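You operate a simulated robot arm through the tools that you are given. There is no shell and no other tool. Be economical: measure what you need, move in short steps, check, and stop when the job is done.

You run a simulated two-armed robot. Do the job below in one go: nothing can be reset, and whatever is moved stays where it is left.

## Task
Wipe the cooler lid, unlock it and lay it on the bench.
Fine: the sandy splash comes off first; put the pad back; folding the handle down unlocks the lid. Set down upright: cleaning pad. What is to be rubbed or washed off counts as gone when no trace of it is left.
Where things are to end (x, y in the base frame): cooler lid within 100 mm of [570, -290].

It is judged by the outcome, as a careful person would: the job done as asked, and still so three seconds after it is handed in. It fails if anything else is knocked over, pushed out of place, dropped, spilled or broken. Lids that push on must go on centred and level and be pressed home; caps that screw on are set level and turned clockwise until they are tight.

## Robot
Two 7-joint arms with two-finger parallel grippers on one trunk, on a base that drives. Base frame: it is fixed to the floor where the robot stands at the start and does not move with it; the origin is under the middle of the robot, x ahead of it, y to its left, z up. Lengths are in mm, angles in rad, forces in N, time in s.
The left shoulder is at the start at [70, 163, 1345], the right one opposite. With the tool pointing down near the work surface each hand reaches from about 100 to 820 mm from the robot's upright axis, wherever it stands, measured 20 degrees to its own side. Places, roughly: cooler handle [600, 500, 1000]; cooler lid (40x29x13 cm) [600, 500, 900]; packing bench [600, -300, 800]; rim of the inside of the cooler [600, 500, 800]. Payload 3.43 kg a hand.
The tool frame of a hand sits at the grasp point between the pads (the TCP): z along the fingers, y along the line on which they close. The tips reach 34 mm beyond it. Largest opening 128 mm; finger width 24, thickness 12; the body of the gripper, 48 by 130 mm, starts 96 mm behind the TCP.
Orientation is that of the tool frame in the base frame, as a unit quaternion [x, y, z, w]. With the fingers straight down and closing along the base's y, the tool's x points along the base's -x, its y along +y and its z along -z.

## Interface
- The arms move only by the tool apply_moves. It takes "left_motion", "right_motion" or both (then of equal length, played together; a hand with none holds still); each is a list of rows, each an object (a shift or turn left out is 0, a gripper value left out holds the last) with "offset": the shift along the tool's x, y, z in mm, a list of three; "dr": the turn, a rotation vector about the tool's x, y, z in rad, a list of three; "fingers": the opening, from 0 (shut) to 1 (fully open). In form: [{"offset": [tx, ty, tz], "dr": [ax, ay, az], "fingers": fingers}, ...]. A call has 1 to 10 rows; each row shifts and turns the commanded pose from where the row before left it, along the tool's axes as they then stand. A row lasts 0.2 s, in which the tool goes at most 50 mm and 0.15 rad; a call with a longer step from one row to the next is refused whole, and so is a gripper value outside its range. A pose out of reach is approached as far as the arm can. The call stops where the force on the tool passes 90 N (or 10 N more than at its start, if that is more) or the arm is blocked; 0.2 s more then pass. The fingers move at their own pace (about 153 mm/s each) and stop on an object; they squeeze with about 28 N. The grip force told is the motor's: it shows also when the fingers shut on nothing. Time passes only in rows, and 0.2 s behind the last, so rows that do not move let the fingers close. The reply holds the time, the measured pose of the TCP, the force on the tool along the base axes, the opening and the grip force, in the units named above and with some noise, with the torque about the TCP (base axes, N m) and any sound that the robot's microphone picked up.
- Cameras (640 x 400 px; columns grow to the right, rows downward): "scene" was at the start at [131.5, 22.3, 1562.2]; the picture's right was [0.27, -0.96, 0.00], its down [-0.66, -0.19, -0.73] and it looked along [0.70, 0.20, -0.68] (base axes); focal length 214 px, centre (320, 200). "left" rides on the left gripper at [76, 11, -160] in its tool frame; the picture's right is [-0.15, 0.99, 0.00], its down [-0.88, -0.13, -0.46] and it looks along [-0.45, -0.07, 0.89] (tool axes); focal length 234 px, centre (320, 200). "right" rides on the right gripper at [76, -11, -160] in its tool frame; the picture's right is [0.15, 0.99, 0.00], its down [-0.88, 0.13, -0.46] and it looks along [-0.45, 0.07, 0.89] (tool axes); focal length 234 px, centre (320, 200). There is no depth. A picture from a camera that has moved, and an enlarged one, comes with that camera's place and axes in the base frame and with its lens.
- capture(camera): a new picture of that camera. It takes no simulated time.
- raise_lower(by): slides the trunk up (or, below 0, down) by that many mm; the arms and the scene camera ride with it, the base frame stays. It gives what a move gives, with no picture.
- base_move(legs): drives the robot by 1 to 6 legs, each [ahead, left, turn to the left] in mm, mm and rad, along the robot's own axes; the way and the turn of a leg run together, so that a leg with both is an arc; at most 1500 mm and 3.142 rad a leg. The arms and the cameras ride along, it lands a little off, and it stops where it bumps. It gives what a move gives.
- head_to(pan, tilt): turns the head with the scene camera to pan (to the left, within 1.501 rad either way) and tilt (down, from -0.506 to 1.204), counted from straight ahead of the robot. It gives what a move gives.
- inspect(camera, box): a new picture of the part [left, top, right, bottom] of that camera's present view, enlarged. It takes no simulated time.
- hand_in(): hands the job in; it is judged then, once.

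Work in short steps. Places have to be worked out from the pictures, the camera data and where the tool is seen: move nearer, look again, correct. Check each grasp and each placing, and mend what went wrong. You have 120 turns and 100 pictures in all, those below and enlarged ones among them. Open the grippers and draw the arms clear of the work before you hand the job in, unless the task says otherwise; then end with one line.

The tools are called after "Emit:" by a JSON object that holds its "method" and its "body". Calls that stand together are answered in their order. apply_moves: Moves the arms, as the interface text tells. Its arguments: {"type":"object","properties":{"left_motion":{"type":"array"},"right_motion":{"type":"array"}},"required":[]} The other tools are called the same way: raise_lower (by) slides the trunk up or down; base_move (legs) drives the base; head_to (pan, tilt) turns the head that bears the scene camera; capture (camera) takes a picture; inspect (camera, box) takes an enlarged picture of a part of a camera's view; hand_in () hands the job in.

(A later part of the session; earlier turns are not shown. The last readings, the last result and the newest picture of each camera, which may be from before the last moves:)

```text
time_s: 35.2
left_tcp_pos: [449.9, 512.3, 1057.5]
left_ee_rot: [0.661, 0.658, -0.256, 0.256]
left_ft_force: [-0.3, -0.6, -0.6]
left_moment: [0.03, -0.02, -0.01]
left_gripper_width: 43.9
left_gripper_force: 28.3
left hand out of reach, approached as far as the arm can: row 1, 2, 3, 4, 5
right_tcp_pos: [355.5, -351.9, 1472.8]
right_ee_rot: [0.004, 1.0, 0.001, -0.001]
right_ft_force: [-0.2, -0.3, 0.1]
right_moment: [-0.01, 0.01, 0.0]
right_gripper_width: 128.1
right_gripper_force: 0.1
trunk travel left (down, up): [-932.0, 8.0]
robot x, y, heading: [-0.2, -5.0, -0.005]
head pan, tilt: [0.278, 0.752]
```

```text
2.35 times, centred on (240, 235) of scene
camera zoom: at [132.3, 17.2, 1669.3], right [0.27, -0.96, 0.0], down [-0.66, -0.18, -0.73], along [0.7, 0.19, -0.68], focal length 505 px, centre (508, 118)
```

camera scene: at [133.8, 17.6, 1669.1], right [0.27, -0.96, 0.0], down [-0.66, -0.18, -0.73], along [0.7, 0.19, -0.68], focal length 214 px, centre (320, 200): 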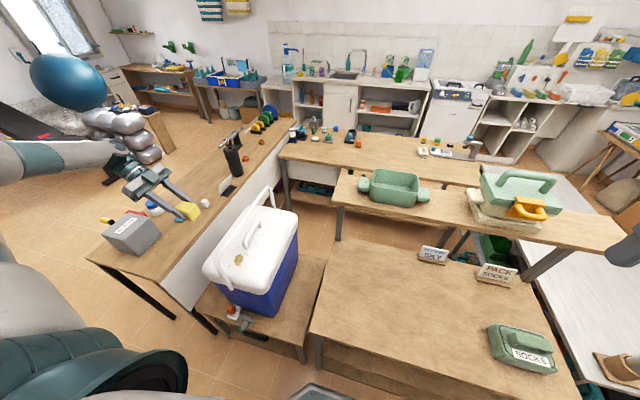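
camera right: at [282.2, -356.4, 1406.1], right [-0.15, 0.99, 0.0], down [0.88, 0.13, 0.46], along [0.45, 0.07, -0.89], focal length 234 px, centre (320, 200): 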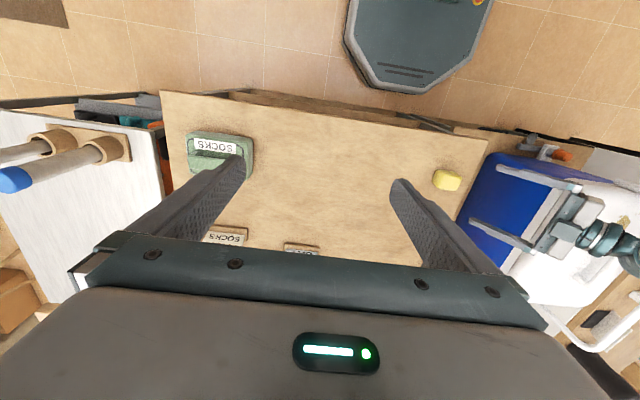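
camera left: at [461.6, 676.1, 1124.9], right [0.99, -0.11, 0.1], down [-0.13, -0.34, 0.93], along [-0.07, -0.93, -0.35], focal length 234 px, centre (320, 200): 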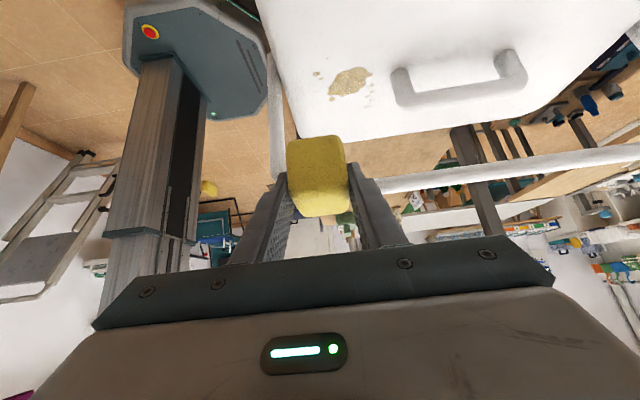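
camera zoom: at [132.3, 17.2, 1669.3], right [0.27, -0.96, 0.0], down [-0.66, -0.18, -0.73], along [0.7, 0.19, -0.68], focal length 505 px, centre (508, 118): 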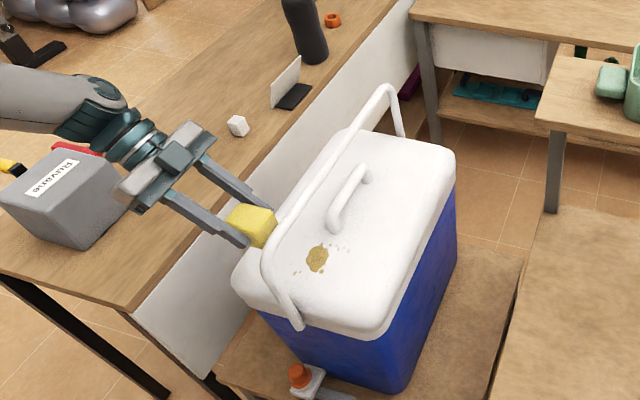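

Reach limited the motion (x dropped to 450) and the pad is close to the bail. Back off in +y, then lower the trunk.

Emit:
{"method": "apply_moves", "body": {"left_motion": [{"offset": [0, 0, -40]}, {"offset": [27, 5, -25]}, {"offset": [27, 5, -25]}, {"offset": [27, 5, -25]}]}}

Emit:
{"method": "raise_lower", "body": {"by": -60}}

Emit:
{"method": "capture", "body": {"camera": "scene"}}

```text
time_s: 36.2
left_tcp_pos: [442.8, 638.5, 1112.5]
left_ee_rot: [0.661, 0.657, -0.256, 0.257]
left_ft_force: [-0.6, 1.2, -0.9]
left_moment: [0.05, -0.02, -0.01]
left_gripper_width: 44.3
left_gripper_force: 28.1
left hand out of reach, approached as far as the arm can: row 3, 4
right_tcp_pos: [353.0, -351.9, 1473.8]
right_ee_rot: [0.004, 1.0, 0.0, 0.001]
right_ft_force: [-1.0, 0.7, 1.0]
right_moment: [0.02, -0.06, -0.03]
right_gripper_width: 128.0
right_gripper_force: 0.2
trunk travel left (down, up): [-932.0, 8.0]
robot x, y, heading: [-0.4, -3.8, -0.007]
head pan, tilt: [0.278, 0.752]
```

```text
time_s: 37.2
left_tcp_pos: [443.8, 637.2, 1052.1]
left_ee_rot: [0.66, 0.658, -0.255, 0.257]
left_ft_force: [-0.7, -1.0, -0.9]
left_moment: [0.01, -0.04, 0.01]
left_gripper_width: 44.1
left_gripper_force: 28.2
right_tcp_pos: [356.5, -351.6, 1413.3]
right_ee_rot: [0.005, 1.0, 0.001, -0.001]
right_ft_force: [1.2, -0.8, 0.0]
right_moment: [-0.02, -0.05, 0.02]
right_gripper_width: 128.0
right_gripper_force: 0.1
trunk travel left (down, up): [-872.0, 68.0]
robot x, y, heading: [2.7, -1.6, -0.0]
head pan, tilt: [0.278, 0.752]
```

```text
66 pictures are left
camera scene: at [132.8, 16.9, 1609.3], right [0.27, -0.96, 0.0], down [-0.66, -0.18, -0.73], along [0.7, 0.2, -0.68], focal length 214 px, centre (320, 200)
```

scene: 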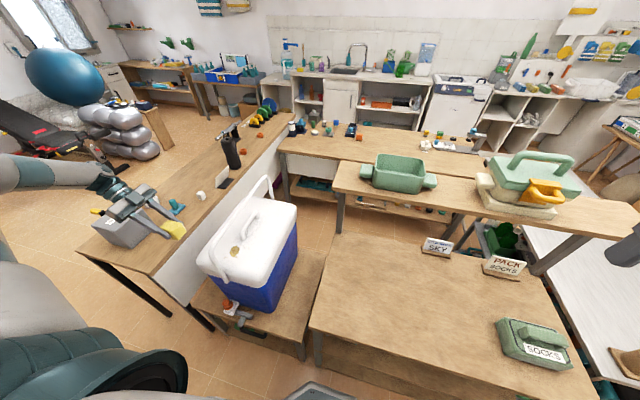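

The posture is stretched to the left; drive the robot ~130 mm left so the work is in the comfortable zone found before, then bring the hand back.

Emit:
{"method": "base_move", "body": {"legs": [[0, 130, 0]]}}

Emit:
{"method": "apply_moves", "body": {"left_motion": [{"offset": [-32.9, 10, 30.7]}, {"offset": [-32.9, 14, 30.7]}, {"offset": [-32.9, 14, 30.7]}, {"offset": [0, 14, 0]}]}}

Emit:
{"method": "raise_lower", "body": {"by": -40}}

Emit:
{"method": "capture", "body": {"camera": "left"}}

```text
time_s: 38.5
left_tcp_pos: [445.3, 765.6, 1054.1]
left_ee_rot: [0.661, 0.657, -0.255, 0.257]
left_ft_force: [-0.1, -0.2, -0.5]
left_moment: [0.06, -0.02, 0.01]
left_gripper_width: 44.0
left_gripper_force: 27.8
right_tcp_pos: [356.3, -224.5, 1412.4]
right_ee_rot: [0.004, 1.0, 0.002, -0.001]
right_ft_force: [0.9, 0.3, 0.7]
right_moment: [0.01, 0.04, 0.0]
right_gripper_width: 127.9
right_gripper_force: 0.0
trunk travel left (down, up): [-872.0, 68.0]
robot x, y, heading: [3.2, 129.3, -0.004]
head pan, tilt: [0.278, 0.752]
```

```text
time_s: 39.5
left_tcp_pos: [496.6, 632.5, 1050.4]
left_ee_rot: [0.66, 0.658, -0.255, 0.256]
left_ft_force: [-0.6, -0.2, -1.5]
left_moment: [-0.02, 0.02, 0.0]
left_gripper_width: 44.1
left_gripper_force: 28.3
right_tcp_pos: [356.7, -221.5, 1411.7]
right_ee_rot: [0.004, 1.0, 0.002, -0.002]
right_ft_force: [0.5, 0.2, 0.4]
right_moment: [0.0, 0.04, -0.01]
right_gripper_width: 128.0
right_gripper_force: 0.1
trunk travel left (down, up): [-872.0, 68.0]
robot x, y, heading: [-0.2, 128.4, -0.012]
head pan, tilt: [0.278, 0.752]
```

```text
time_s: 40.3
left_tcp_pos: [494.4, 633.3, 1011.9]
left_ee_rot: [0.661, 0.657, -0.256, 0.257]
left_ft_force: [-0.9, 0.4, 0.3]
left_moment: [-0.02, 0.0, -0.02]
left_gripper_width: 44.1
left_gripper_force: 28.3
right_tcp_pos: [356.9, -222.0, 1373.0]
right_ee_rot: [0.005, 1.0, 0.001, 0.0]
right_ft_force: [-0.1, -0.3, -0.1]
right_moment: [-0.03, 0.0, -0.01]
right_gripper_width: 128.1
right_gripper_force: 0.1
trunk travel left (down, up): [-832.0, 108.0]
robot x, y, heading: [2.3, 127.3, -0.007]
head pan, tilt: [0.278, 0.752]
```

```text
65 pictures are left
camera left: at [507.1, 795.0, 1078.0], right [0.99, -0.11, 0.1], down [-0.13, -0.34, 0.93], along [-0.07, -0.93, -0.35], focal length 234 px, centre (320, 200)
```

left: 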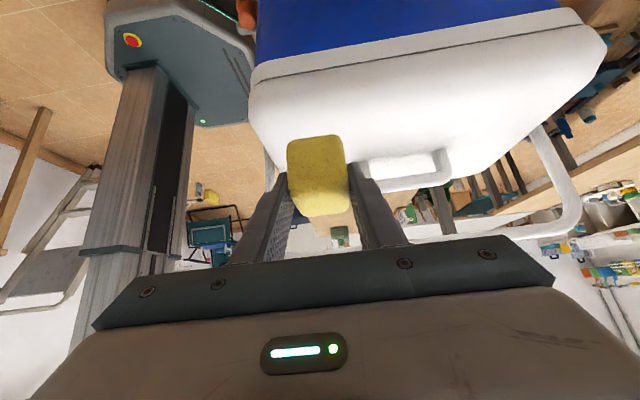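

Now slide under the bail bar to just above the splash (TCP z ≈ 960).

Emit:
{"method": "apply_moves", "body": {"left_motion": [{"offset": [-20, 1, 36.6]}, {"offset": [-20, 1, 36.6]}, {"offset": [-20, 0, 36.6]}, {"offset": [-20, 0, 36.6]}]}}

Emit:
{"method": "capture", "body": {"camera": "left"}}

Emit:
{"method": "inspect", "body": {"camera": "scene", "box": [170, 170, 370, 330]}}

```text
time_s: 41.3
left_tcp_pos: [483.3, 474.6, 977.4]
left_ee_rot: [0.661, 0.658, -0.254, 0.257]
left_ft_force: [0.4, -0.2, -0.6]
left_moment: [-0.01, -0.01, 0.0]
left_gripper_width: 44.3
left_gripper_force: 28.4
left hand out of reach, approached as far as the arm can: row 3, 4
right_tcp_pos: [356.9, -223.6, 1372.7]
right_ee_rot: [0.004, 1.0, 0.001, -0.001]
right_ft_force: [-1.0, -0.3, 0.0]
right_moment: [0.02, -0.01, 0.0]
right_gripper_width: 127.9
right_gripper_force: 0.1
trunk travel left (down, up): [-832.0, 108.0]
robot x, y, heading: [1.8, 125.5, -0.009]
head pan, tilt: [0.278, 0.752]
```

```text
64 pictures are left
camera left: at [495.7, 637.5, 1045.0], right [0.99, -0.11, 0.1], down [-0.13, -0.34, 0.93], along [-0.07, -0.93, -0.36], focal length 234 px, centre (320, 200)
```

left: 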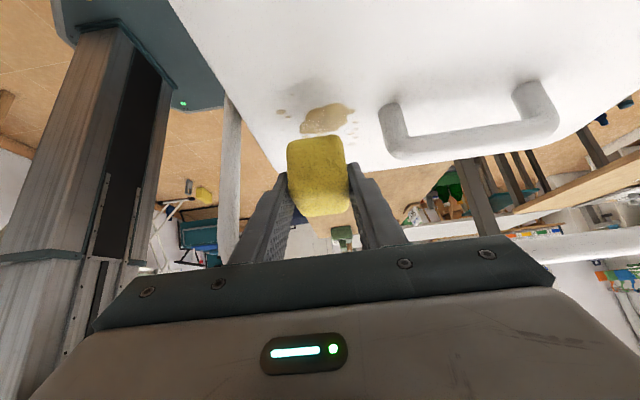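

```text
2.50 times, centred on (270, 250) of scene
camera zoom: at [133.6, 146.8, 1569.2], right [0.27, -0.96, 0.0], down [-0.66, -0.18, -0.73], along [0.7, 0.2, -0.68], focal length 536 px, centre (445, 75)
```

zoom: 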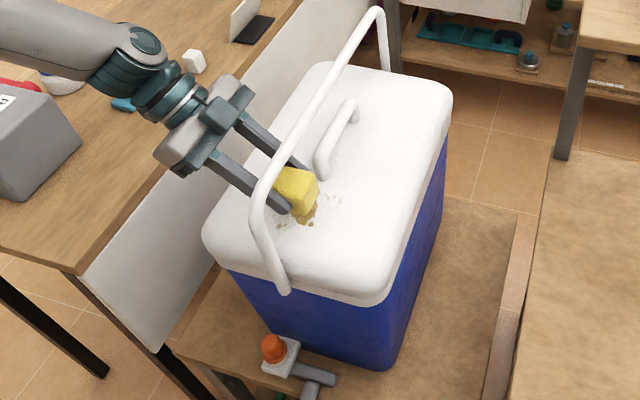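

In place under the bail with the splash at [497, 465]. Lower the trunk 28 mm and shift x to match.

Emit:
{"method": "raise_lower", "body": {"by": -28}}

Emit:
{"method": "apply_moves", "body": {"left_motion": [{"offset": [0, 6, 0]}, {"offset": [0, 6, 0]}]}}

Emit:
{"method": "capture", "body": {"camera": "left"}}

```text
time_s: 42.0
left_tcp_pos: [484.9, 475.1, 949.8]
left_ee_rot: [0.661, 0.658, -0.254, 0.257]
left_ft_force: [0.7, -0.1, -0.8]
left_moment: [0.03, -0.01, -0.02]
left_gripper_width: 43.8
left_gripper_force: 27.8
right_tcp_pos: [356.7, -221.4, 1345.2]
right_ee_rot: [0.005, 1.0, 0.001, 0.0]
right_ft_force: [0.2, -0.4, 1.0]
right_moment: [-0.03, -0.02, -0.01]
right_gripper_width: 128.0
right_gripper_force: 0.0
trunk travel left (down, up): [-804.0, 136.0]
robot x, y, heading: [5.3, 126.3, -0.008]
head pan, tilt: [0.278, 0.752]
```

```text
time_s: 42.6
left_tcp_pos: [494.2, 475.9, 954.7]
left_ee_rot: [0.661, 0.659, -0.253, 0.255]
left_ft_force: [-0.3, -0.1, 0.9]
left_moment: [-0.01, 0.01, 0.0]
left_gripper_width: 44.3
left_gripper_force: 27.8
left hand out of reach, approached as far as the arm can: row 2
right_tcp_pos: [356.7, -221.1, 1344.4]
right_ee_rot: [0.004, 1.0, 0.001, 0.0]
right_ft_force: [0.4, 0.1, -0.2]
right_moment: [0.01, 0.02, -0.03]
right_gripper_width: 127.9
right_gripper_force: 0.1
trunk travel left (down, up): [-804.0, 136.0]
robot x, y, heading: [0.9, 126.4, -0.005]
head pan, tilt: [0.278, 0.752]
```

```text
62 pictures are left
camera left: at [505.5, 639.0, 1021.9], right [0.99, -0.11, 0.1], down [-0.13, -0.35, 0.93], along [-0.07, -0.93, -0.36], focal length 234 px, centre (320, 200)
```

left: 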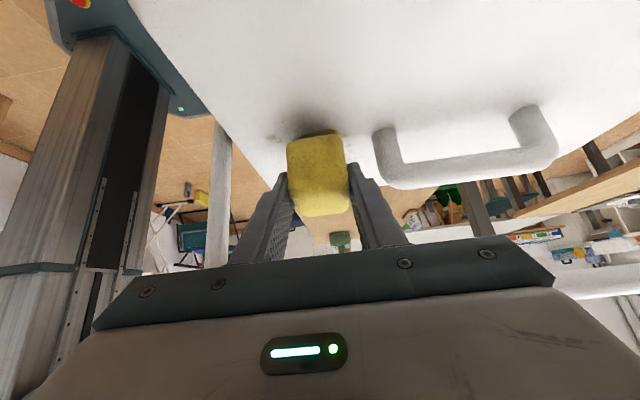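

Arm is at the rim of its reach; shift load to the trunk: raise the arm a bit, lower the trunk more.

Emit:
{"method": "apply_moves", "body": {"left_motion": [{"offset": [-7, 1, -7]}, {"offset": [-7, 1, -7]}]}}

Emit:
{"method": "raise_lower", "body": {"by": -30}}

Emit:
{"method": "raise_lower", "body": {"by": -8}}

```text
time_s: 43.2
left_tcp_pos: [496.9, 475.4, 973.7]
left_ee_rot: [0.661, 0.658, -0.254, 0.257]
left_ft_force: [-0.5, -0.2, -0.5]
left_moment: [0.0, 0.0, -0.03]
left_gripper_width: 44.2
left_gripper_force: 28.1
right_tcp_pos: [357.0, -221.0, 1344.4]
right_ee_rot: [0.004, 1.0, 0.0, 0.0]
right_ft_force: [0.2, 0.2, 0.0]
right_moment: [-0.02, -0.01, -0.02]
right_gripper_width: 128.0
right_gripper_force: 0.0
trunk travel left (down, up): [-804.0, 136.0]
robot x, y, heading: [2.7, 129.7, -0.009]
head pan, tilt: [0.278, 0.752]
```

```text
time_s: 44.0
left_tcp_pos: [496.9, 477.1, 944.3]
left_ee_rot: [0.661, 0.657, -0.255, 0.256]
left_ft_force: [0.2, -0.3, -0.4]
left_moment: [0.02, 0.01, 0.0]
left_gripper_width: 44.2
left_gripper_force: 28.2
right_tcp_pos: [356.0, -220.6, 1314.9]
right_ee_rot: [0.004, 1.0, 0.001, 0.0]
right_ft_force: [0.0, -0.2, -1.5]
right_moment: [0.04, -0.02, 0.0]
right_gripper_width: 128.1
right_gripper_force: 0.0
trunk travel left (down, up): [-774.0, 166.0]
robot x, y, heading: [4.9, 127.0, -0.004]
head pan, tilt: [0.278, 0.752]
```

```text
time_s: 44.6
left_tcp_pos: [495.5, 474.3, 940.7]
left_ee_rot: [0.661, 0.658, -0.254, 0.258]
left_ft_force: [-0.8, 7.7, 39.6]
left_moment: [0.05, 0.44, 0.34]
left_gripper_width: 45.3
left_gripper_force: 28.6
right_tcp_pos: [355.3, -223.3, 1308.2]
right_ee_rot: [0.004, 1.0, 0.001, 0.0]
right_ft_force: [-0.4, 0.2, -0.3]
right_moment: [-0.01, -0.01, 0.0]
right_gripper_width: 128.0
right_gripper_force: 0.0
trunk travel left (down, up): [-766.0, 174.0]
robot x, y, heading: [1.5, 129.7, -0.005]
head pan, tilt: [0.278, 0.752]
```

Contact with the lid at TCP z ≈ 943 (40 N is too much). Ease up 5 mm, then rub in x and y.

Emit:
{"method": "raise_lower", "body": {"by": 5}}

Emit:
{"method": "apply_moves", "body": {"left_motion": [{"offset": [0, -10, 0]}, {"offset": [0, -10, 0]}, {"offset": [0, 10, 0]}, {"offset": [0, 10, 0]}, {"offset": [0, 8, 0]}, {"offset": [0, -8, 0]}]}}

Emit:
{"method": "capture", "body": {"camera": "left"}}

```text
time_s: 45.1
left_tcp_pos: [494.7, 474.5, 940.0]
left_ee_rot: [0.661, 0.658, -0.254, 0.255]
left_ft_force: [1.5, -1.0, 5.1]
left_moment: [-0.15, -0.15, -0.03]
left_gripper_width: 44.1
left_gripper_force: 27.8
right_tcp_pos: [356.7, -223.5, 1310.7]
right_ee_rot: [0.005, 1.0, 0.001, 0.0]
right_ft_force: [0.2, 0.5, 0.6]
right_moment: [-0.01, 0.03, -0.02]
right_gripper_width: 128.1
right_gripper_force: 0.2
trunk travel left (down, up): [-771.0, 169.0]
robot x, y, heading: [0.3, 127.6, -0.007]
head pan, tilt: [0.278, 0.752]
```

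```text
time_s: 46.5
left_tcp_pos: [495.6, 476.3, 942.1]
left_ee_rot: [0.661, 0.658, -0.254, 0.256]
left_ft_force: [0.9, 0.1, -0.4]
left_moment: [-0.02, 0.0, 0.02]
left_gripper_width: 44.4
left_gripper_force: 27.5
right_tcp_pos: [355.5, -221.3, 1310.5]
right_ee_rot: [0.004, 1.0, 0.0, 0.0]
right_ft_force: [0.2, 0.4, -0.3]
right_moment: [-0.01, 0.0, -0.01]
right_gripper_width: 128.3
right_gripper_force: 0.0
trunk travel left (down, up): [-771.0, 169.0]
robot x, y, heading: [4.7, 130.0, -0.01]
head pan, tilt: [0.278, 0.752]
```

```text
61 pictures are left
camera left: at [507.3, 639.5, 1007.8], right [0.99, -0.11, 0.1], down [-0.14, -0.34, 0.93], along [-0.07, -0.93, -0.35], focal length 234 px, centre (320, 200)
```

left: 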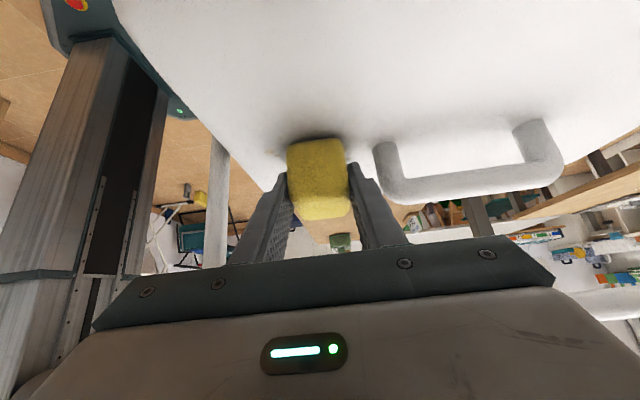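

Rub with a light press: x-strokes at several y offsets.

Emit:
{"method": "apply_moves", "body": {"left_motion": [{"offset": [2, 0, 2.2]}, {"offset": [0, -22, 0]}, {"offset": [0, 22, 0]}, {"offset": [0, 12, 0]}, {"offset": [-8.8, 0, 8.2]}, {"offset": [0, -34, 0]}, {"offset": [0, 34, 0]}, {"offset": [17.6, 0, -16.4]}, {"offset": [0, -34, 0]}, {"offset": [-8.8, 22, 8.2]}]}}

Emit:
{"method": "inspect", "body": {"camera": "scene", "box": [170, 200, 330, 330]}}

```text
time_s: 48.7
left_tcp_pos: [497.5, 474.0, 940.6]
left_ee_rot: [0.661, 0.659, -0.254, 0.255]
left_ft_force: [-4.8, 6.5, 20.5]
left_moment: [-0.12, 0.23, -0.13]
left_gripper_width: 44.0
left_gripper_force: 28.2
right_tcp_pos: [357.9, -223.9, 1310.9]
right_ee_rot: [0.003, 1.0, 0.002, 0.0]
right_ft_force: [0.9, -1.1, -0.8]
right_moment: [0.06, 0.1, 0.0]
right_gripper_width: 128.0
right_gripper_force: 0.0
trunk travel left (down, up): [-771.0, 169.0]
robot x, y, heading: [-2.6, 127.1, -0.013]
head pan, tilt: [0.278, 0.752]
```

```text
3.08 times, centred on (250, 265) of scene
camera zoom: at [135.0, 144.4, 1508.3], right [0.27, -0.96, 0.0], down [-0.66, -0.18, -0.73], along [0.7, 0.2, -0.68], focal length 660 px, centre (535, 0)
```

zoom: 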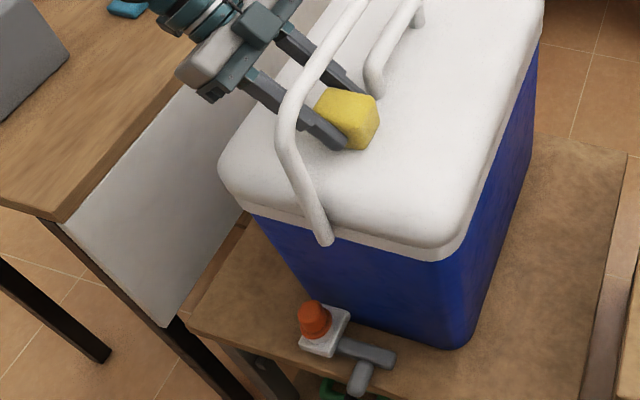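

The visible area looks clean. Withdraw along the tool axis and look at the lid.

Emit:
{"method": "apply_moves", "body": {"left_motion": [{"offset": [-7, 0, -7]}, {"offset": [0, 0, -30]}, {"offset": [0, 0, -40]}]}}

Emit:
{"method": "inspect", "body": {"camera": "left", "box": [200, 0, 480, 180]}}

Emit:
{"method": "inspect", "body": {"camera": "scene", "box": [200, 200, 320, 280]}}

```text
time_s: 49.5
left_tcp_pos: [497.4, 523.4, 1002.0]
left_ee_rot: [0.661, 0.658, -0.255, 0.256]
left_ft_force: [0.4, 1.1, 0.8]
left_moment: [0.01, -0.01, 0.04]
left_gripper_width: 44.2
left_gripper_force: 28.0
right_tcp_pos: [355.2, -220.9, 1312.4]
right_ee_rot: [0.005, 1.0, -0.001, 0.001]
right_ft_force: [-1.4, -0.1, -0.2]
right_moment: [-0.03, -0.03, -0.03]
right_gripper_width: 128.1
right_gripper_force: 0.1
trunk travel left (down, up): [-771.0, 169.0]
robot x, y, heading: [3.7, 127.8, -0.008]
head pan, tilt: [0.278, 0.752]
```

```text
2.22 times, centred on (340, 90) of left
camera zoom: at [508.3, 687.0, 1068.1], right [0.99, -0.11, 0.1], down [-0.14, -0.34, 0.93], along [-0.07, -0.93, -0.35], focal length 520 px, centre (276, 444)
```

zoom: 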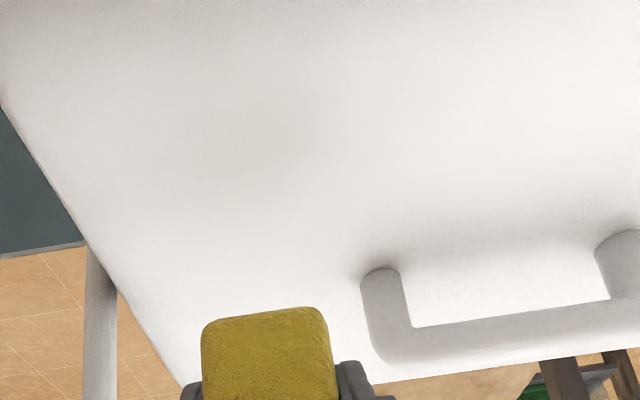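

```text
5.00 times, centred on (260, 240) of scene
camera zoom: at [132.0, 148.9, 1508.3], right [0.27, -0.96, 0.0], down [-0.66, -0.18, -0.73], along [0.7, 0.19, -0.68], focal length 1072 px, centre (620, 0)
```

zoom: 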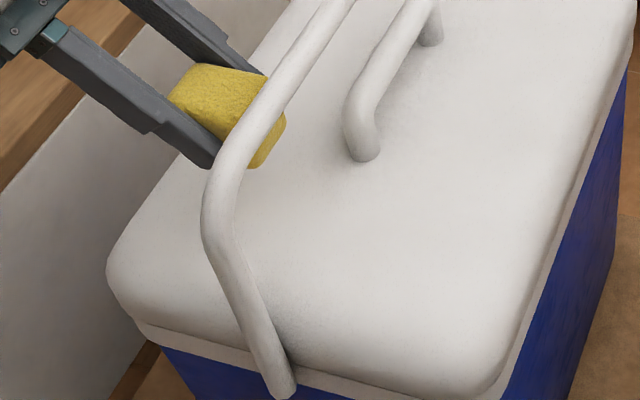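

Looks clean; zoom tightly for faint traces before putting the pad back.

Emit:
{"method": "inspect", "body": {"camera": "scene", "box": [240, 225, 290, 257]}}

Emit:
{"method": "inspect", "body": {"camera": "left", "box": [260, 20, 390, 140]}}

```text
12.50 times, centred on (265, 241) of scene
camera zoom: at [132.0, 148.9, 1508.3], right [0.27, -0.96, 0.0], down [-0.66, -0.18, -0.73], along [0.7, 0.19, -0.68], focal length 2681 px, centre (1008, -312)
```

zoom: 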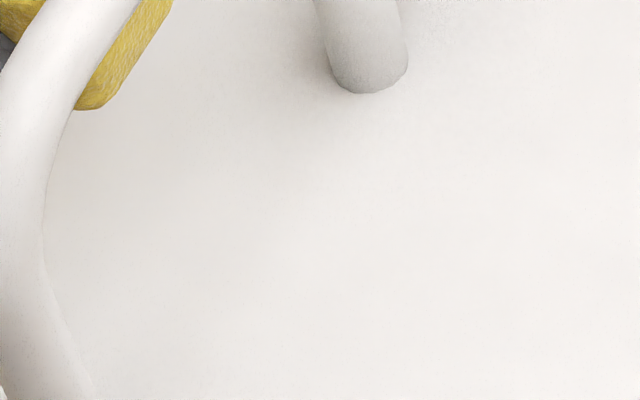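

```text
3.33 times, centred on (325, 80) of left
camera zoom: at [508.3, 687.0, 1068.1], right [0.99, -0.11, 0.1], down [-0.14, -0.34, 0.93], along [-0.07, -0.93, -0.35], focal length 781 px, centre (303, 600)
```

zoom: 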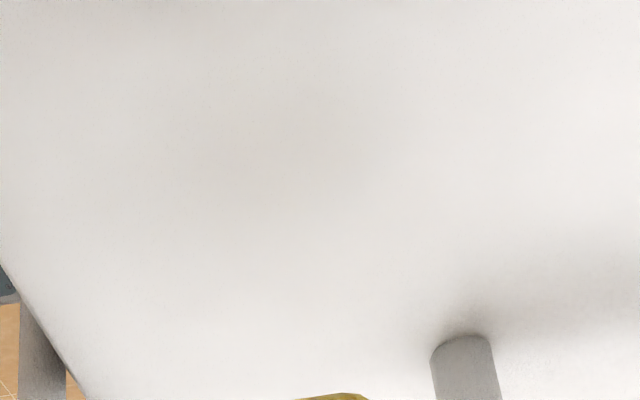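

No trace left. Withdraw the pad fully in +y, then raise.

Emit:
{"method": "apply_moves", "body": {"left_motion": [{"offset": [14, 0, -35]}, {"offset": [28, 0, -28]}, {"offset": [28, 0, -28]}]}}

Emit:
{"method": "raise_lower", "body": {"by": 85}}

Emit:
{"method": "raise_lower", "body": {"by": 50}}

```text
time_s: 50.3
left_tcp_pos: [498.2, 636.7, 1016.4]
left_ee_rot: [0.661, 0.658, -0.255, 0.254]
left_ft_force: [1.0, 0.2, -0.6]
left_moment: [-0.01, -0.02, -0.01]
left_gripper_width: 44.1
left_gripper_force: 28.2
right_tcp_pos: [357.1, -221.4, 1312.8]
right_ee_rot: [0.005, 1.0, 0.0, 0.0]
right_ft_force: [0.6, -0.2, 0.7]
right_moment: [-0.03, 0.0, 0.04]
right_gripper_width: 128.1
right_gripper_force: 0.1
trunk travel left (down, up): [-771.0, 169.0]
robot x, y, heading: [3.8, 125.1, -0.005]
head pan, tilt: [0.278, 0.752]
```

```text
time_s: 51.5
left_tcp_pos: [497.8, 636.5, 1101.9]
left_ee_rot: [0.661, 0.658, -0.254, 0.256]
left_ft_force: [-0.7, -0.3, -0.5]
left_moment: [-0.02, 0.02, 0.01]
left_gripper_width: 44.1
left_gripper_force: 27.5
right_tcp_pos: [356.2, -221.6, 1396.4]
right_ee_rot: [0.004, 1.0, 0.0, 0.0]
right_ft_force: [0.5, 0.7, -0.3]
right_moment: [0.02, 0.04, 0.03]
right_gripper_width: 128.1
right_gripper_force: 0.0
trunk travel left (down, up): [-856.0, 84.0]
robot x, y, heading: [-0.4, 124.1, -0.005]
head pan, tilt: [0.278, 0.752]
```

```text
time_s: 52.4
left_tcp_pos: [497.4, 636.8, 1152.7]
left_ee_rot: [0.662, 0.658, -0.254, 0.255]
left_ft_force: [-0.5, 0.6, 0.1]
left_moment: [-0.02, -0.01, 0.0]
left_gripper_width: 44.4
left_gripper_force: 28.0
right_tcp_pos: [357.1, -221.8, 1447.0]
right_ee_rot: [0.004, 1.0, 0.001, 0.0]
right_ft_force: [-1.5, -1.0, -0.7]
right_moment: [0.02, 0.03, 0.01]
right_gripper_width: 128.0
right_gripper_force: 0.0
trunk travel left (down, up): [-906.0, 34.0]
robot x, y, heading: [0.2, 127.6, -0.006]
head pan, tilt: [0.278, 0.752]
```

Drive back to the right and bring the pad over its original place.

Emit:
{"method": "base_move", "body": {"legs": [[0, -425, 0]]}}

Emit:
{"method": "apply_moves", "body": {"left_motion": [{"offset": [-30, -5, 27.9]}, {"offset": [-30, -5, 27.9]}, {"offset": [-30, -5, 27.9]}, {"offset": [-30, -5, 27.9]}]}}

Emit:
{"method": "raise_lower", "body": {"by": -230}}

Emit:
{"method": "capture", "body": {"camera": "left"}}

```text
time_s: 55.0
left_tcp_pos: [495.2, 216.9, 1152.6]
left_ee_rot: [0.662, 0.657, -0.255, 0.256]
left_ft_force: [0.3, 0.3, -0.7]
left_moment: [0.03, -0.02, 0.02]
left_gripper_width: 44.4
left_gripper_force: 28.0
right_tcp_pos: [351.8, -641.7, 1447.0]
right_ee_rot: [0.006, 1.0, -0.001, 0.0]
right_ft_force: [0.0, -0.2, 0.3]
right_moment: [-0.06, 0.03, -0.01]
right_gripper_width: 128.2
right_gripper_force: 0.0
trunk travel left (down, up): [-906.0, 34.0]
robot x, y, heading: [-0.3, -291.8, -0.012]
head pan, tilt: [0.278, 0.752]
```

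```text
time_s: 56.0
left_tcp_pos: [477.3, 51.6, 1151.2]
left_ee_rot: [0.662, 0.657, -0.254, 0.255]
left_ft_force: [0.0, 0.2, 0.1]
left_moment: [-0.01, 0.02, 0.0]
left_gripper_width: 43.8
left_gripper_force: 28.0
right_tcp_pos: [351.8, -644.3, 1446.6]
right_ee_rot: [0.006, 1.0, 0.001, 0.001]
right_ft_force: [0.2, -0.1, 0.7]
right_moment: [0.0, 0.0, 0.0]
right_gripper_width: 128.1
right_gripper_force: 0.0
trunk travel left (down, up): [-906.0, 34.0]
robot x, y, heading: [0.2, -295.4, -0.011]
head pan, tilt: [0.278, 0.752]
```

```text
time_s: 58.4
left_tcp_pos: [478.1, 52.6, 922.3]
left_ee_rot: [0.662, 0.657, -0.255, 0.256]
left_ft_force: [-0.3, -0.6, -1.2]
left_moment: [-0.01, 0.02, 0.0]
left_gripper_width: 44.4
left_gripper_force: 28.7
right_tcp_pos: [351.1, -641.6, 1216.4]
right_ee_rot: [0.007, 1.0, 0.0, 0.0]
right_ft_force: [0.9, 0.0, 1.3]
right_moment: [0.0, 0.03, 0.01]
right_gripper_width: 127.8
right_gripper_force: 0.0
trunk travel left (down, up): [-676.0, 264.0]
robot x, y, heading: [-4.5, -292.8, -0.012]
head pan, tilt: [0.278, 0.752]
```

```text
55 pictures are left
camera left: at [489.6, 216.1, 987.9], right [0.99, -0.11, 0.1], down [-0.14, -0.34, 0.93], along [-0.07, -0.93, -0.36], focal length 234 px, centre (320, 200)
```

left: 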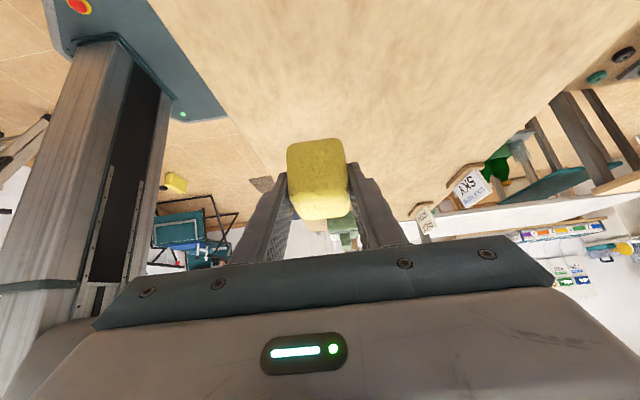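

Lower toward the bench: trunk 45, arm 52 and −4 mm in y.

Emit:
{"method": "raise_lower", "body": {"by": -50}}

Emit:
{"method": "apply_moves", "body": {"left_motion": [{"offset": [15, 0, 18.5]}, {"offset": [16, 0, 19.5]}]}}

Emit:
{"method": "raise_lower", "body": {"by": -12}}

```text
time_s: 59.4
left_tcp_pos: [477.3, 52.4, 871.7]
left_ee_rot: [0.662, 0.657, -0.255, 0.255]
left_ft_force: [-0.2, 0.2, -0.2]
left_moment: [0.01, 0.02, -0.06]
left_gripper_width: 44.2
left_gripper_force: 28.1
right_tcp_pos: [350.8, -643.6, 1167.8]
right_ee_rot: [0.006, 1.0, 0.0, 0.001]
right_ft_force: [0.6, 0.2, -0.1]
right_moment: [-0.03, 0.0, 0.02]
right_gripper_width: 128.0
right_gripper_force: 0.1
trunk travel left (down, up): [-626.0, 314.0]
robot x, y, heading: [-0.3, -296.0, -0.01]
head pan, tilt: [0.278, 0.752]
```

```text
time_s: 60.0
left_tcp_pos: [477.9, 52.8, 821.4]
left_ee_rot: [0.662, 0.657, -0.254, 0.256]
left_ft_force: [0.7, 0.8, -1.1]
left_moment: [-0.01, -0.02, -0.02]
left_gripper_width: 44.3
left_gripper_force: 28.0
right_tcp_pos: [352.2, -642.9, 1167.7]
right_ee_rot: [0.006, 1.0, 0.0, -0.001]
right_ft_force: [0.0, 1.2, -0.8]
right_moment: [-0.01, 0.0, 0.02]
right_gripper_width: 128.1
right_gripper_force: 0.0
trunk travel left (down, up): [-626.0, 314.0]
robot x, y, heading: [-1.4, -293.5, -0.009]
head pan, tilt: [0.278, 0.752]
```

```text
time_s: 60.6
left_tcp_pos: [478.5, 51.9, 810.5]
left_ee_rot: [0.662, 0.657, -0.255, 0.256]
left_ft_force: [-0.2, 0.0, -0.4]
left_moment: [0.04, 0.02, -0.02]
left_gripper_width: 44.1
left_gripper_force: 27.6
right_tcp_pos: [351.6, -644.8, 1155.1]
right_ee_rot: [0.007, 1.0, 0.001, 0.0]
right_ft_force: [0.2, 0.4, 0.2]
right_moment: [0.0, 0.01, 0.0]
right_gripper_width: 128.1
right_gripper_force: 0.1
trunk travel left (down, up): [-614.0, 326.0]
robot x, y, heading: [-0.8, -294.7, -0.012]
head pan, tilt: [0.278, 0.752]
```

Nearly there; the last millimetres with the arm (also −3 mm y, −1 mm x), watching force.

Emit:
{"method": "apply_moves", "body": {"left_motion": [{"offset": [0.5, -1, 5]}, {"offset": [1, 0, 1]}]}}

Emit:
{"method": "apply_moves", "body": {"left_motion": [{"offset": [1, 0, 1]}]}}

```text
time_s: 61.2
left_tcp_pos: [476.5, 47.2, 805.5]
left_ee_rot: [0.662, 0.657, -0.255, 0.257]
left_ft_force: [0.5, 0.5, -0.2]
left_moment: [0.03, 0.01, 0.01]
left_gripper_width: 44.3
left_gripper_force: 27.8
right_tcp_pos: [351.8, -643.1, 1154.6]
right_ee_rot: [0.006, 1.0, 0.001, 0.0]
right_ft_force: [-0.4, -0.9, -0.4]
right_moment: [-0.02, -0.02, 0.02]
right_gripper_width: 128.0
right_gripper_force: 0.1
trunk travel left (down, up): [-614.0, 326.0]
robot x, y, heading: [-0.3, -293.1, -0.01]
head pan, tilt: [0.278, 0.752]
```

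```text
time_s: 61.6
left_tcp_pos: [477.6, 49.0, 804.0]
left_ee_rot: [0.662, 0.657, -0.255, 0.256]
left_ft_force: [0.6, -1.0, -0.7]
left_moment: [0.02, 0.01, 0.01]
left_gripper_width: 44.5
left_gripper_force: 28.1
right_tcp_pos: [352.3, -644.8, 1154.2]
right_ee_rot: [0.006, 1.0, 0.001, 0.001]
right_ft_force: [0.2, -0.5, -0.5]
right_moment: [-0.02, -0.02, -0.04]
right_gripper_width: 128.3
right_gripper_force: 0.0
trunk travel left (down, up): [-614.0, 326.0]
robot x, y, heading: [-3.3, -292.6, -0.013]
head pan, tilt: [0.278, 0.752]
```

Still no contact; another small step down.

Emit:
{"method": "apply_moves", "body": {"left_motion": [{"offset": [0.7, 0, 0.8]}, {"offset": [0.7, 0, 0.8]}]}}

Emit:
{"method": "inspect", "body": {"camera": "left", "box": [250, 80, 390, 230]}}

```text
time_s: 62.2
left_tcp_pos: [477.8, 49.0, 801.1]
left_ee_rot: [0.663, 0.657, -0.255, 0.254]
left_ft_force: [-0.1, 1.2, 0.6]
left_moment: [0.01, -0.01, -0.04]
left_gripper_width: 44.3
left_gripper_force: 28.6
right_tcp_pos: [351.3, -643.7, 1154.7]
right_ee_rot: [0.006, 1.0, 0.0, 0.0]
right_ft_force: [-0.5, -0.2, 0.2]
right_moment: [0.01, 0.01, 0.0]
right_gripper_width: 127.9
right_gripper_force: 0.1
trunk travel left (down, up): [-614.0, 326.0]
robot x, y, heading: [-3.3, -296.9, -0.012]
head pan, tilt: [0.278, 0.752]
```

```text
2.67 times, centred on (320, 155) of left
camera zoom: at [489.2, 211.7, 868.0], right [0.99, -0.11, 0.1], down [-0.14, -0.34, 0.93], along [-0.07, -0.93, -0.35], focal length 624 px, centre (320, 320)
```

zoom: 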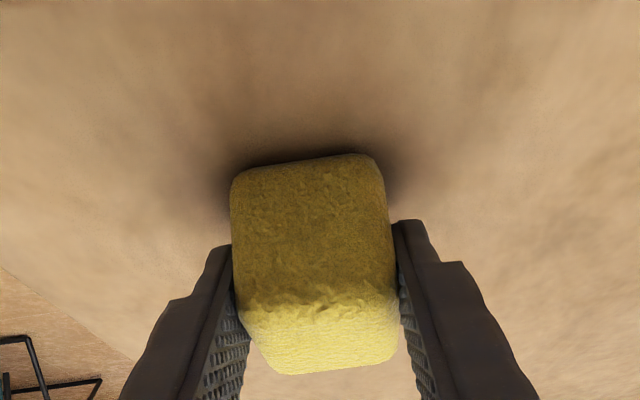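

Within a millimetre of the bench. One more small step, then release gently.

Emit:
{"method": "apply_moves", "body": {"left_motion": [{"offset": [0.7, 0, 0.8]}, {"offset": [0, 0, 0]}]}}

Emit:
{"method": "apply_moves", "body": {"left_motion": [{"fingers": 0.38}, {"fingers": 0.5}, {"fingers": 0.8}, {"fingers": 1}, {"fingers": 1}]}}

Emit:
{"method": "raise_lower", "body": {"by": 120}}

Emit:
{"method": "capture", "body": {"camera": "left"}}

Emit:
{"method": "inspect", "body": {"camera": "scene", "box": [180, 180, 360, 300]}}

```text
time_s: 62.8
left_tcp_pos: [477.3, 49.3, 800.7]
left_ee_rot: [0.663, 0.656, -0.254, 0.255]
left_ft_force: [-0.8, -0.4, 1.3]
left_moment: [0.02, 0.0, -0.02]
left_gripper_width: 44.4
left_gripper_force: 28.1
right_tcp_pos: [351.1, -644.1, 1155.1]
right_ee_rot: [0.006, 1.0, 0.002, 0.0]
right_ft_force: [-0.3, -0.2, 0.8]
right_moment: [-0.01, -0.02, 0.01]
right_gripper_width: 127.9
right_gripper_force: 0.1
trunk travel left (down, up): [-614.0, 326.0]
robot x, y, heading: [-2.2, -293.3, -0.015]
head pan, tilt: [0.278, 0.752]
```

```text
time_s: 64.0
left_tcp_pos: [477.4, 49.1, 800.5]
left_ee_rot: [0.662, 0.657, -0.254, 0.256]
left_ft_force: [-0.4, 0.5, 1.3]
left_moment: [-0.03, 0.0, -0.01]
left_gripper_width: 128.2
left_gripper_force: 0.1
right_tcp_pos: [353.2, -644.0, 1154.3]
right_ee_rot: [0.006, 1.0, 0.0, 0.0]
right_ft_force: [-0.9, 0.2, -0.1]
right_moment: [0.05, 0.0, 0.0]
right_gripper_width: 128.1
right_gripper_force: 0.2
trunk travel left (down, up): [-614.0, 326.0]
robot x, y, heading: [-4.5, -296.7, -0.01]
head pan, tilt: [0.278, 0.752]
```

```text
time_s: 65.5
left_tcp_pos: [476.2, 48.7, 919.6]
left_ee_rot: [0.662, 0.657, -0.255, 0.256]
left_ft_force: [0.5, -0.2, -0.6]
left_moment: [-0.02, 0.0, -0.02]
left_gripper_width: 127.8
left_gripper_force: 0.0
right_tcp_pos: [351.8, -644.0, 1274.5]
right_ee_rot: [0.006, 1.0, 0.001, 0.0]
right_ft_force: [0.9, 0.0, 0.0]
right_moment: [-0.03, -0.01, 0.01]
right_gripper_width: 128.2
right_gripper_force: 0.2
trunk travel left (down, up): [-734.0, 206.0]
robot x, y, heading: [-3.0, -293.0, -0.011]
head pan, tilt: [0.278, 0.752]
```

```text
53 pictures are left
camera left: at [489.0, 211.7, 987.0], right [0.99, -0.11, 0.1], down [-0.14, -0.34, 0.93], along [-0.07, -0.93, -0.36], focal length 234 px, centre (320, 200)
```

left: 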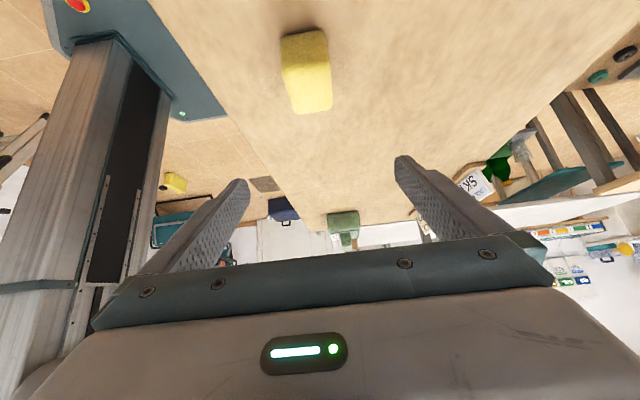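

```text
3.33 times, centred on (270, 240) of scene
camera zoom: at [129.9, -273.3, 1471.1], right [0.26, -0.96, 0.0], down [-0.66, -0.18, -0.73], along [0.7, 0.19, -0.68], focal length 715 px, centre (487, 67)
```

zoom: 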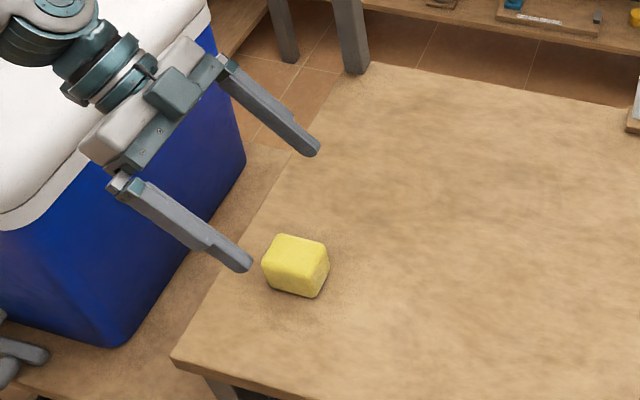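

Pad is back, upright. Now raise the trunk and turn the left hand straight down with fingers closing along y, for the bail.

Emit:
{"method": "raise_lower", "body": {"by": 190}}

Emit:
{"method": "apply_moves", "body": {"left_motion": [{"dr": [0, 0.15, 0]}, {"dr": [0, 0.15, 0]}, {"dr": [0, 0.15, 0]}, {"dr": [0, 0.15, 0]}, {"dr": [0, 0.15, 0]}]}}

Emit:
{"method": "apply_moves", "body": {"left_motion": [{"dr": [0, 0, -0.15]}, {"dr": [0, 0, -0.15]}, {"dr": [0, 0, -0.15]}, {"dr": [0, 0, -0.15]}, {"dr": [0, 0, -0.15]}, {"dr": [0, 0, -0.15]}, {"dr": [0, 0, -0.15]}, {"dr": [0, 0, -0.15]}, {"dr": [0, 0, -0.15]}, {"dr": [0, 0, -0.15]}]}}

Emit:
{"method": "base_move", "body": {"legs": [[0, 425, 0.01]]}}

```text
time_s: 67.5
left_tcp_pos: [477.5, 48.8, 1110.3]
left_ee_rot: [0.662, 0.656, -0.255, 0.256]
left_ft_force: [-0.2, -0.3, 0.2]
left_moment: [-0.03, 0.01, 0.0]
left_gripper_width: 128.0
left_gripper_force: 0.2
right_tcp_pos: [352.4, -643.3, 1464.6]
right_ee_rot: [0.006, 1.0, -0.001, 0.0]
right_ft_force: [0.0, 0.4, -0.1]
right_moment: [-0.01, -0.01, -0.03]
right_gripper_width: 128.0
right_gripper_force: 0.1
trunk travel left (down, up): [-924.0, 16.0]
robot x, y, heading: [-0.9, -293.2, -0.012]
head pan, tilt: [0.278, 0.752]
```

```text
time_s: 68.7
left_tcp_pos: [477.1, 47.8, 1111.1]
left_ee_rot: [0.71, 0.705, 0.008, -0.004]
left_ft_force: [-0.6, -0.3, -0.7]
left_moment: [0.0, 0.0, -0.01]
left_gripper_width: 128.2
left_gripper_force: 0.1
right_tcp_pos: [353.2, -646.1, 1462.9]
right_ee_rot: [0.006, 1.0, 0.002, -0.001]
right_ft_force: [-0.4, -0.1, -0.5]
right_moment: [0.03, 0.02, -0.03]
right_gripper_width: 127.9
right_gripper_force: 0.0
trunk travel left (down, up): [-924.0, 16.0]
robot x, y, heading: [-3.5, -292.4, -0.013]
head pan, tilt: [0.278, 0.752]
```

```text
time_s: 70.9
left_tcp_pos: [478.0, 47.6, 1109.4]
left_ee_rot: [0.038, 0.999, 0.006, 0.002]
left_ft_force: [0.5, 0.2, -0.2]
left_moment: [-0.01, 0.05, 0.02]
left_gripper_width: 128.0
left_gripper_force: 0.0
right_tcp_pos: [352.7, -642.7, 1464.1]
right_ee_rot: [0.006, 1.0, 0.001, 0.0]
right_ft_force: [-0.1, 0.4, -0.9]
right_moment: [0.01, -0.01, 0.02]
right_gripper_width: 128.0
right_gripper_force: 0.1
trunk travel left (down, up): [-924.0, 16.0]
robot x, y, heading: [-0.7, -293.7, -0.015]
head pan, tilt: [0.278, 0.752]
```

```text
time_s: 73.5
left_tcp_pos: [475.4, 471.1, 1111.3]
left_ee_rot: [0.033, 0.999, 0.007, 0.002]
left_ft_force: [-0.4, 0.9, -0.1]
left_moment: [0.02, 0.01, -0.04]
left_gripper_width: 127.8
left_gripper_force: 0.0
right_tcp_pos: [358.7, -223.7, 1464.4]
right_ee_rot: [0.0, 1.0, 0.002, -0.001]
right_ft_force: [-0.5, 0.1, -0.4]
right_moment: [0.03, 0.04, 0.0]
right_gripper_width: 128.1
right_gripper_force: 0.1
trunk travel left (down, up): [-924.0, 16.0]
robot x, y, heading: [-0.9, 119.2, 0.007]
head pan, tilt: [0.278, 0.752]
```

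Clear above the bar. Finish the yaw, move to x = 600 above the bail and look.

Emit:
{"method": "apply_moves", "body": {"left_motion": [{"dr": [0, 0, -0.066]}, {"offset": [-42, 0, 0]}, {"offset": [-42, 0, 0]}, {"offset": [-42, 0, 0]}]}}

Emit:
{"method": "capture", "body": {"camera": "left"}}

Emit:
{"method": "capture", "body": {"camera": "scene"}}

```text
time_s: 74.5
left_tcp_pos: [599.9, 472.4, 1110.8]
left_ee_rot: [0.0, 1.0, 0.006, 0.001]
left_ft_force: [-0.8, -0.4, 0.2]
left_moment: [0.01, 0.04, -0.01]
left_gripper_width: 127.6
left_gripper_force: 0.1
right_tcp_pos: [359.0, -223.0, 1464.2]
right_ee_rot: [0.0, 1.0, 0.001, -0.001]
right_ft_force: [0.1, -0.6, 0.2]
right_moment: [0.02, -0.01, -0.02]
right_gripper_width: 128.4
right_gripper_force: 0.0
trunk travel left (down, up): [-924.0, 16.0]
robot x, y, heading: [0.8, 125.2, -0.0]
head pan, tilt: [0.278, 0.752]
```

```text
51 pictures are left
camera left: at [524.0, 480.1, 1270.2], right [0.15, 0.99, 0.01], down [0.88, -0.13, 0.46], along [0.45, -0.06, -0.89], focal length 234 px, centre (320, 200)
```

left: 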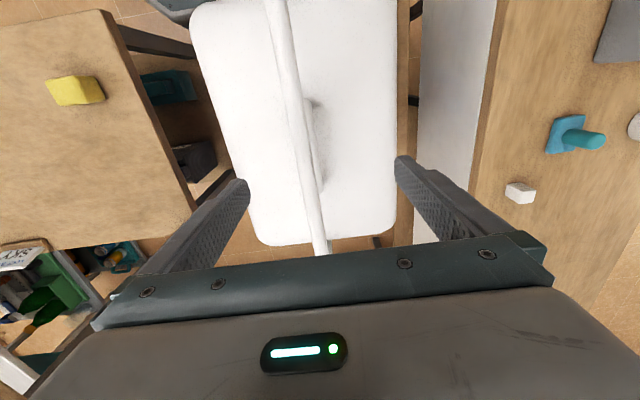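

```text
50 pictures are left
camera scene: at [132.8, 145.7, 1661.1], right [0.28, -0.96, 0.0], down [-0.66, -0.19, -0.73], along [0.7, 0.2, -0.68], focal length 214 px, centre (320, 200)
```

scene: 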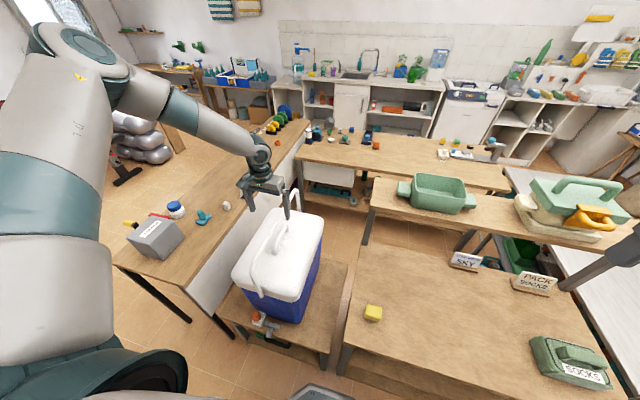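

Bar is at y ≈ 457, z ≈ 1030, parallel to x. Centre on it, descend and look before gripping.

Emit:
{"method": "apply_moves", "body": {"left_motion": [{"offset": [0, -15, 0]}, {"offset": [0, 0, 40]}, {"offset": [0, 0, 38]}]}}

Emit:
{"method": "capture", "body": {"camera": "left"}}

Emit:
{"method": "inspect", "body": {"camera": "scene", "box": [200, 150, 360, 320]}}

```text
time_s: 75.3
left_tcp_pos: [584.5, 469.7, 1057.9]
left_ee_rot: [-0.001, 1.0, 0.006, 0.003]
left_ft_force: [-0.3, 0.2, -1.0]
left_moment: [-0.01, -0.01, 0.01]
left_gripper_width: 128.0
left_gripper_force: 0.0
left hand out of reach, approached as far as the arm can: row 2, 3
right_tcp_pos: [356.9, -223.1, 1464.9]
right_ee_rot: [0.0, 1.0, 0.0, 0.0]
right_ft_force: [0.7, 1.0, -0.8]
right_moment: [-0.03, -0.01, 0.04]
right_gripper_width: 128.0
right_gripper_force: 0.0
trunk travel left (down, up): [-924.0, 16.0]
robot x, y, heading: [3.1, 123.2, -0.003]
head pan, tilt: [0.278, 0.752]
```

```text
49 pictures are left
camera left: at [507.5, 477.6, 1217.5], right [0.15, 0.99, 0.01], down [0.88, -0.13, 0.46], along [0.46, -0.06, -0.89], focal length 234 px, centre (320, 200)
```

left: 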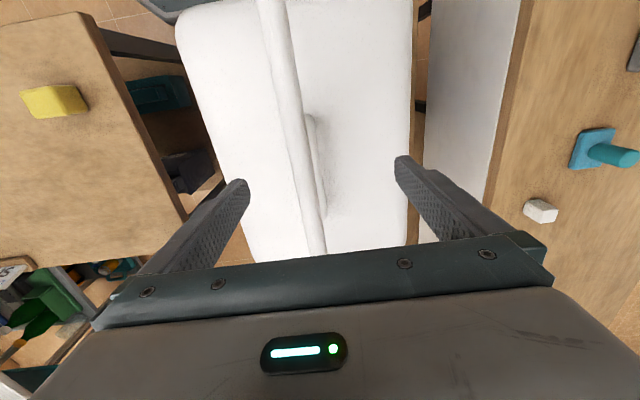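

```text
2.35 times, centred on (280, 235) of scene
camera zoom: at [131.0, 146.0, 1661.3], right [0.28, -0.96, 0.0], down [-0.66, -0.19, -0.73], along [0.7, 0.2, -0.68], focal length 505 px, centre (414, 118)
```

zoom: 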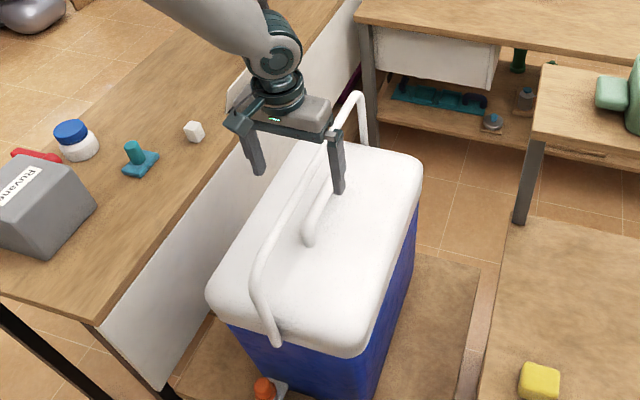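

Trunk is too high; lift the arm and lower the trunk, then settle on the bar.

Emit:
{"method": "apply_moves", "body": {"left_motion": [{"offset": [-15, -12, -45]}, {"offset": [0, 0, -45]}, {"offset": [0, 0, -45]}, {"offset": [0, 0, -45]}]}}

Emit:
{"method": "raise_lower", "body": {"by": -130}}

Emit:
{"method": "raise_lower", "body": {"by": -45}}

Emit:
{"method": "capture", "body": {"camera": "left"}}

```text
time_s: 76.3
left_tcp_pos: [601.1, 452.9, 1238.8]
left_ee_rot: [0.0, 1.0, 0.006, 0.002]
left_ft_force: [0.1, -0.8, -0.4]
left_moment: [0.02, 0.0, -0.02]
left_gripper_width: 128.1
left_gripper_force: 0.1
right_tcp_pos: [358.3, -224.1, 1464.6]
right_ee_rot: [0.0, 1.0, 0.002, 0.0]
right_ft_force: [0.3, -1.5, -0.2]
right_moment: [0.0, -0.05, 0.01]
right_gripper_width: 128.0
right_gripper_force: 0.0
trunk travel left (down, up): [-924.0, 16.0]
robot x, y, heading: [2.4, 120.5, -0.001]
head pan, tilt: [0.278, 0.752]
```

```text
time_s: 77.9
left_tcp_pos: [600.7, 454.2, 1108.3]
left_ee_rot: [0.0, 1.0, 0.005, 0.002]
left_ft_force: [-0.6, -0.3, 0.7]
left_moment: [-0.01, -0.01, 0.0]
left_gripper_width: 127.9
left_gripper_force: 0.1
right_tcp_pos: [358.6, -221.3, 1334.7]
right_ee_rot: [-0.001, 1.0, 0.001, 0.0]
right_ft_force: [-0.2, 0.1, -0.1]
right_moment: [0.01, 0.0, -0.04]
right_gripper_width: 128.2
right_gripper_force: 0.1
trunk travel left (down, up): [-794.0, 146.0]
robot x, y, heading: [2.0, 127.9, 0.003]
head pan, tilt: [0.278, 0.752]
```

```text
time_s: 78.8
left_tcp_pos: [601.3, 455.2, 1064.2]
left_ee_rot: [0.001, 1.0, 0.006, 0.002]
left_ft_force: [-0.3, -0.1, -0.1]
left_moment: [0.0, 0.0, 0.01]
left_gripper_width: 128.3
left_gripper_force: 0.1
right_tcp_pos: [357.9, -221.9, 1289.1]
right_ee_rot: [0.0, 1.0, 0.0, 0.0]
right_ft_force: [0.0, -0.8, -0.5]
right_moment: [0.01, -0.02, 0.01]
right_gripper_width: 128.0
right_gripper_force: 0.1
trunk travel left (down, up): [-749.0, 191.0]
robot x, y, heading: [2.4, 122.2, 0.003]
head pan, tilt: [0.278, 0.752]
```

```text
47 pictures are left
camera left: at [525.0, 463.1, 1222.9], right [0.15, 0.99, 0.01], down [0.88, -0.14, 0.46], along [0.45, -0.06, -0.89], focal length 234 px, centre (320, 200)
```

left: 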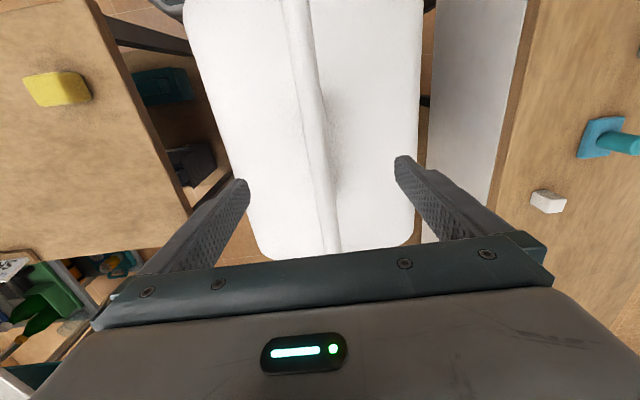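

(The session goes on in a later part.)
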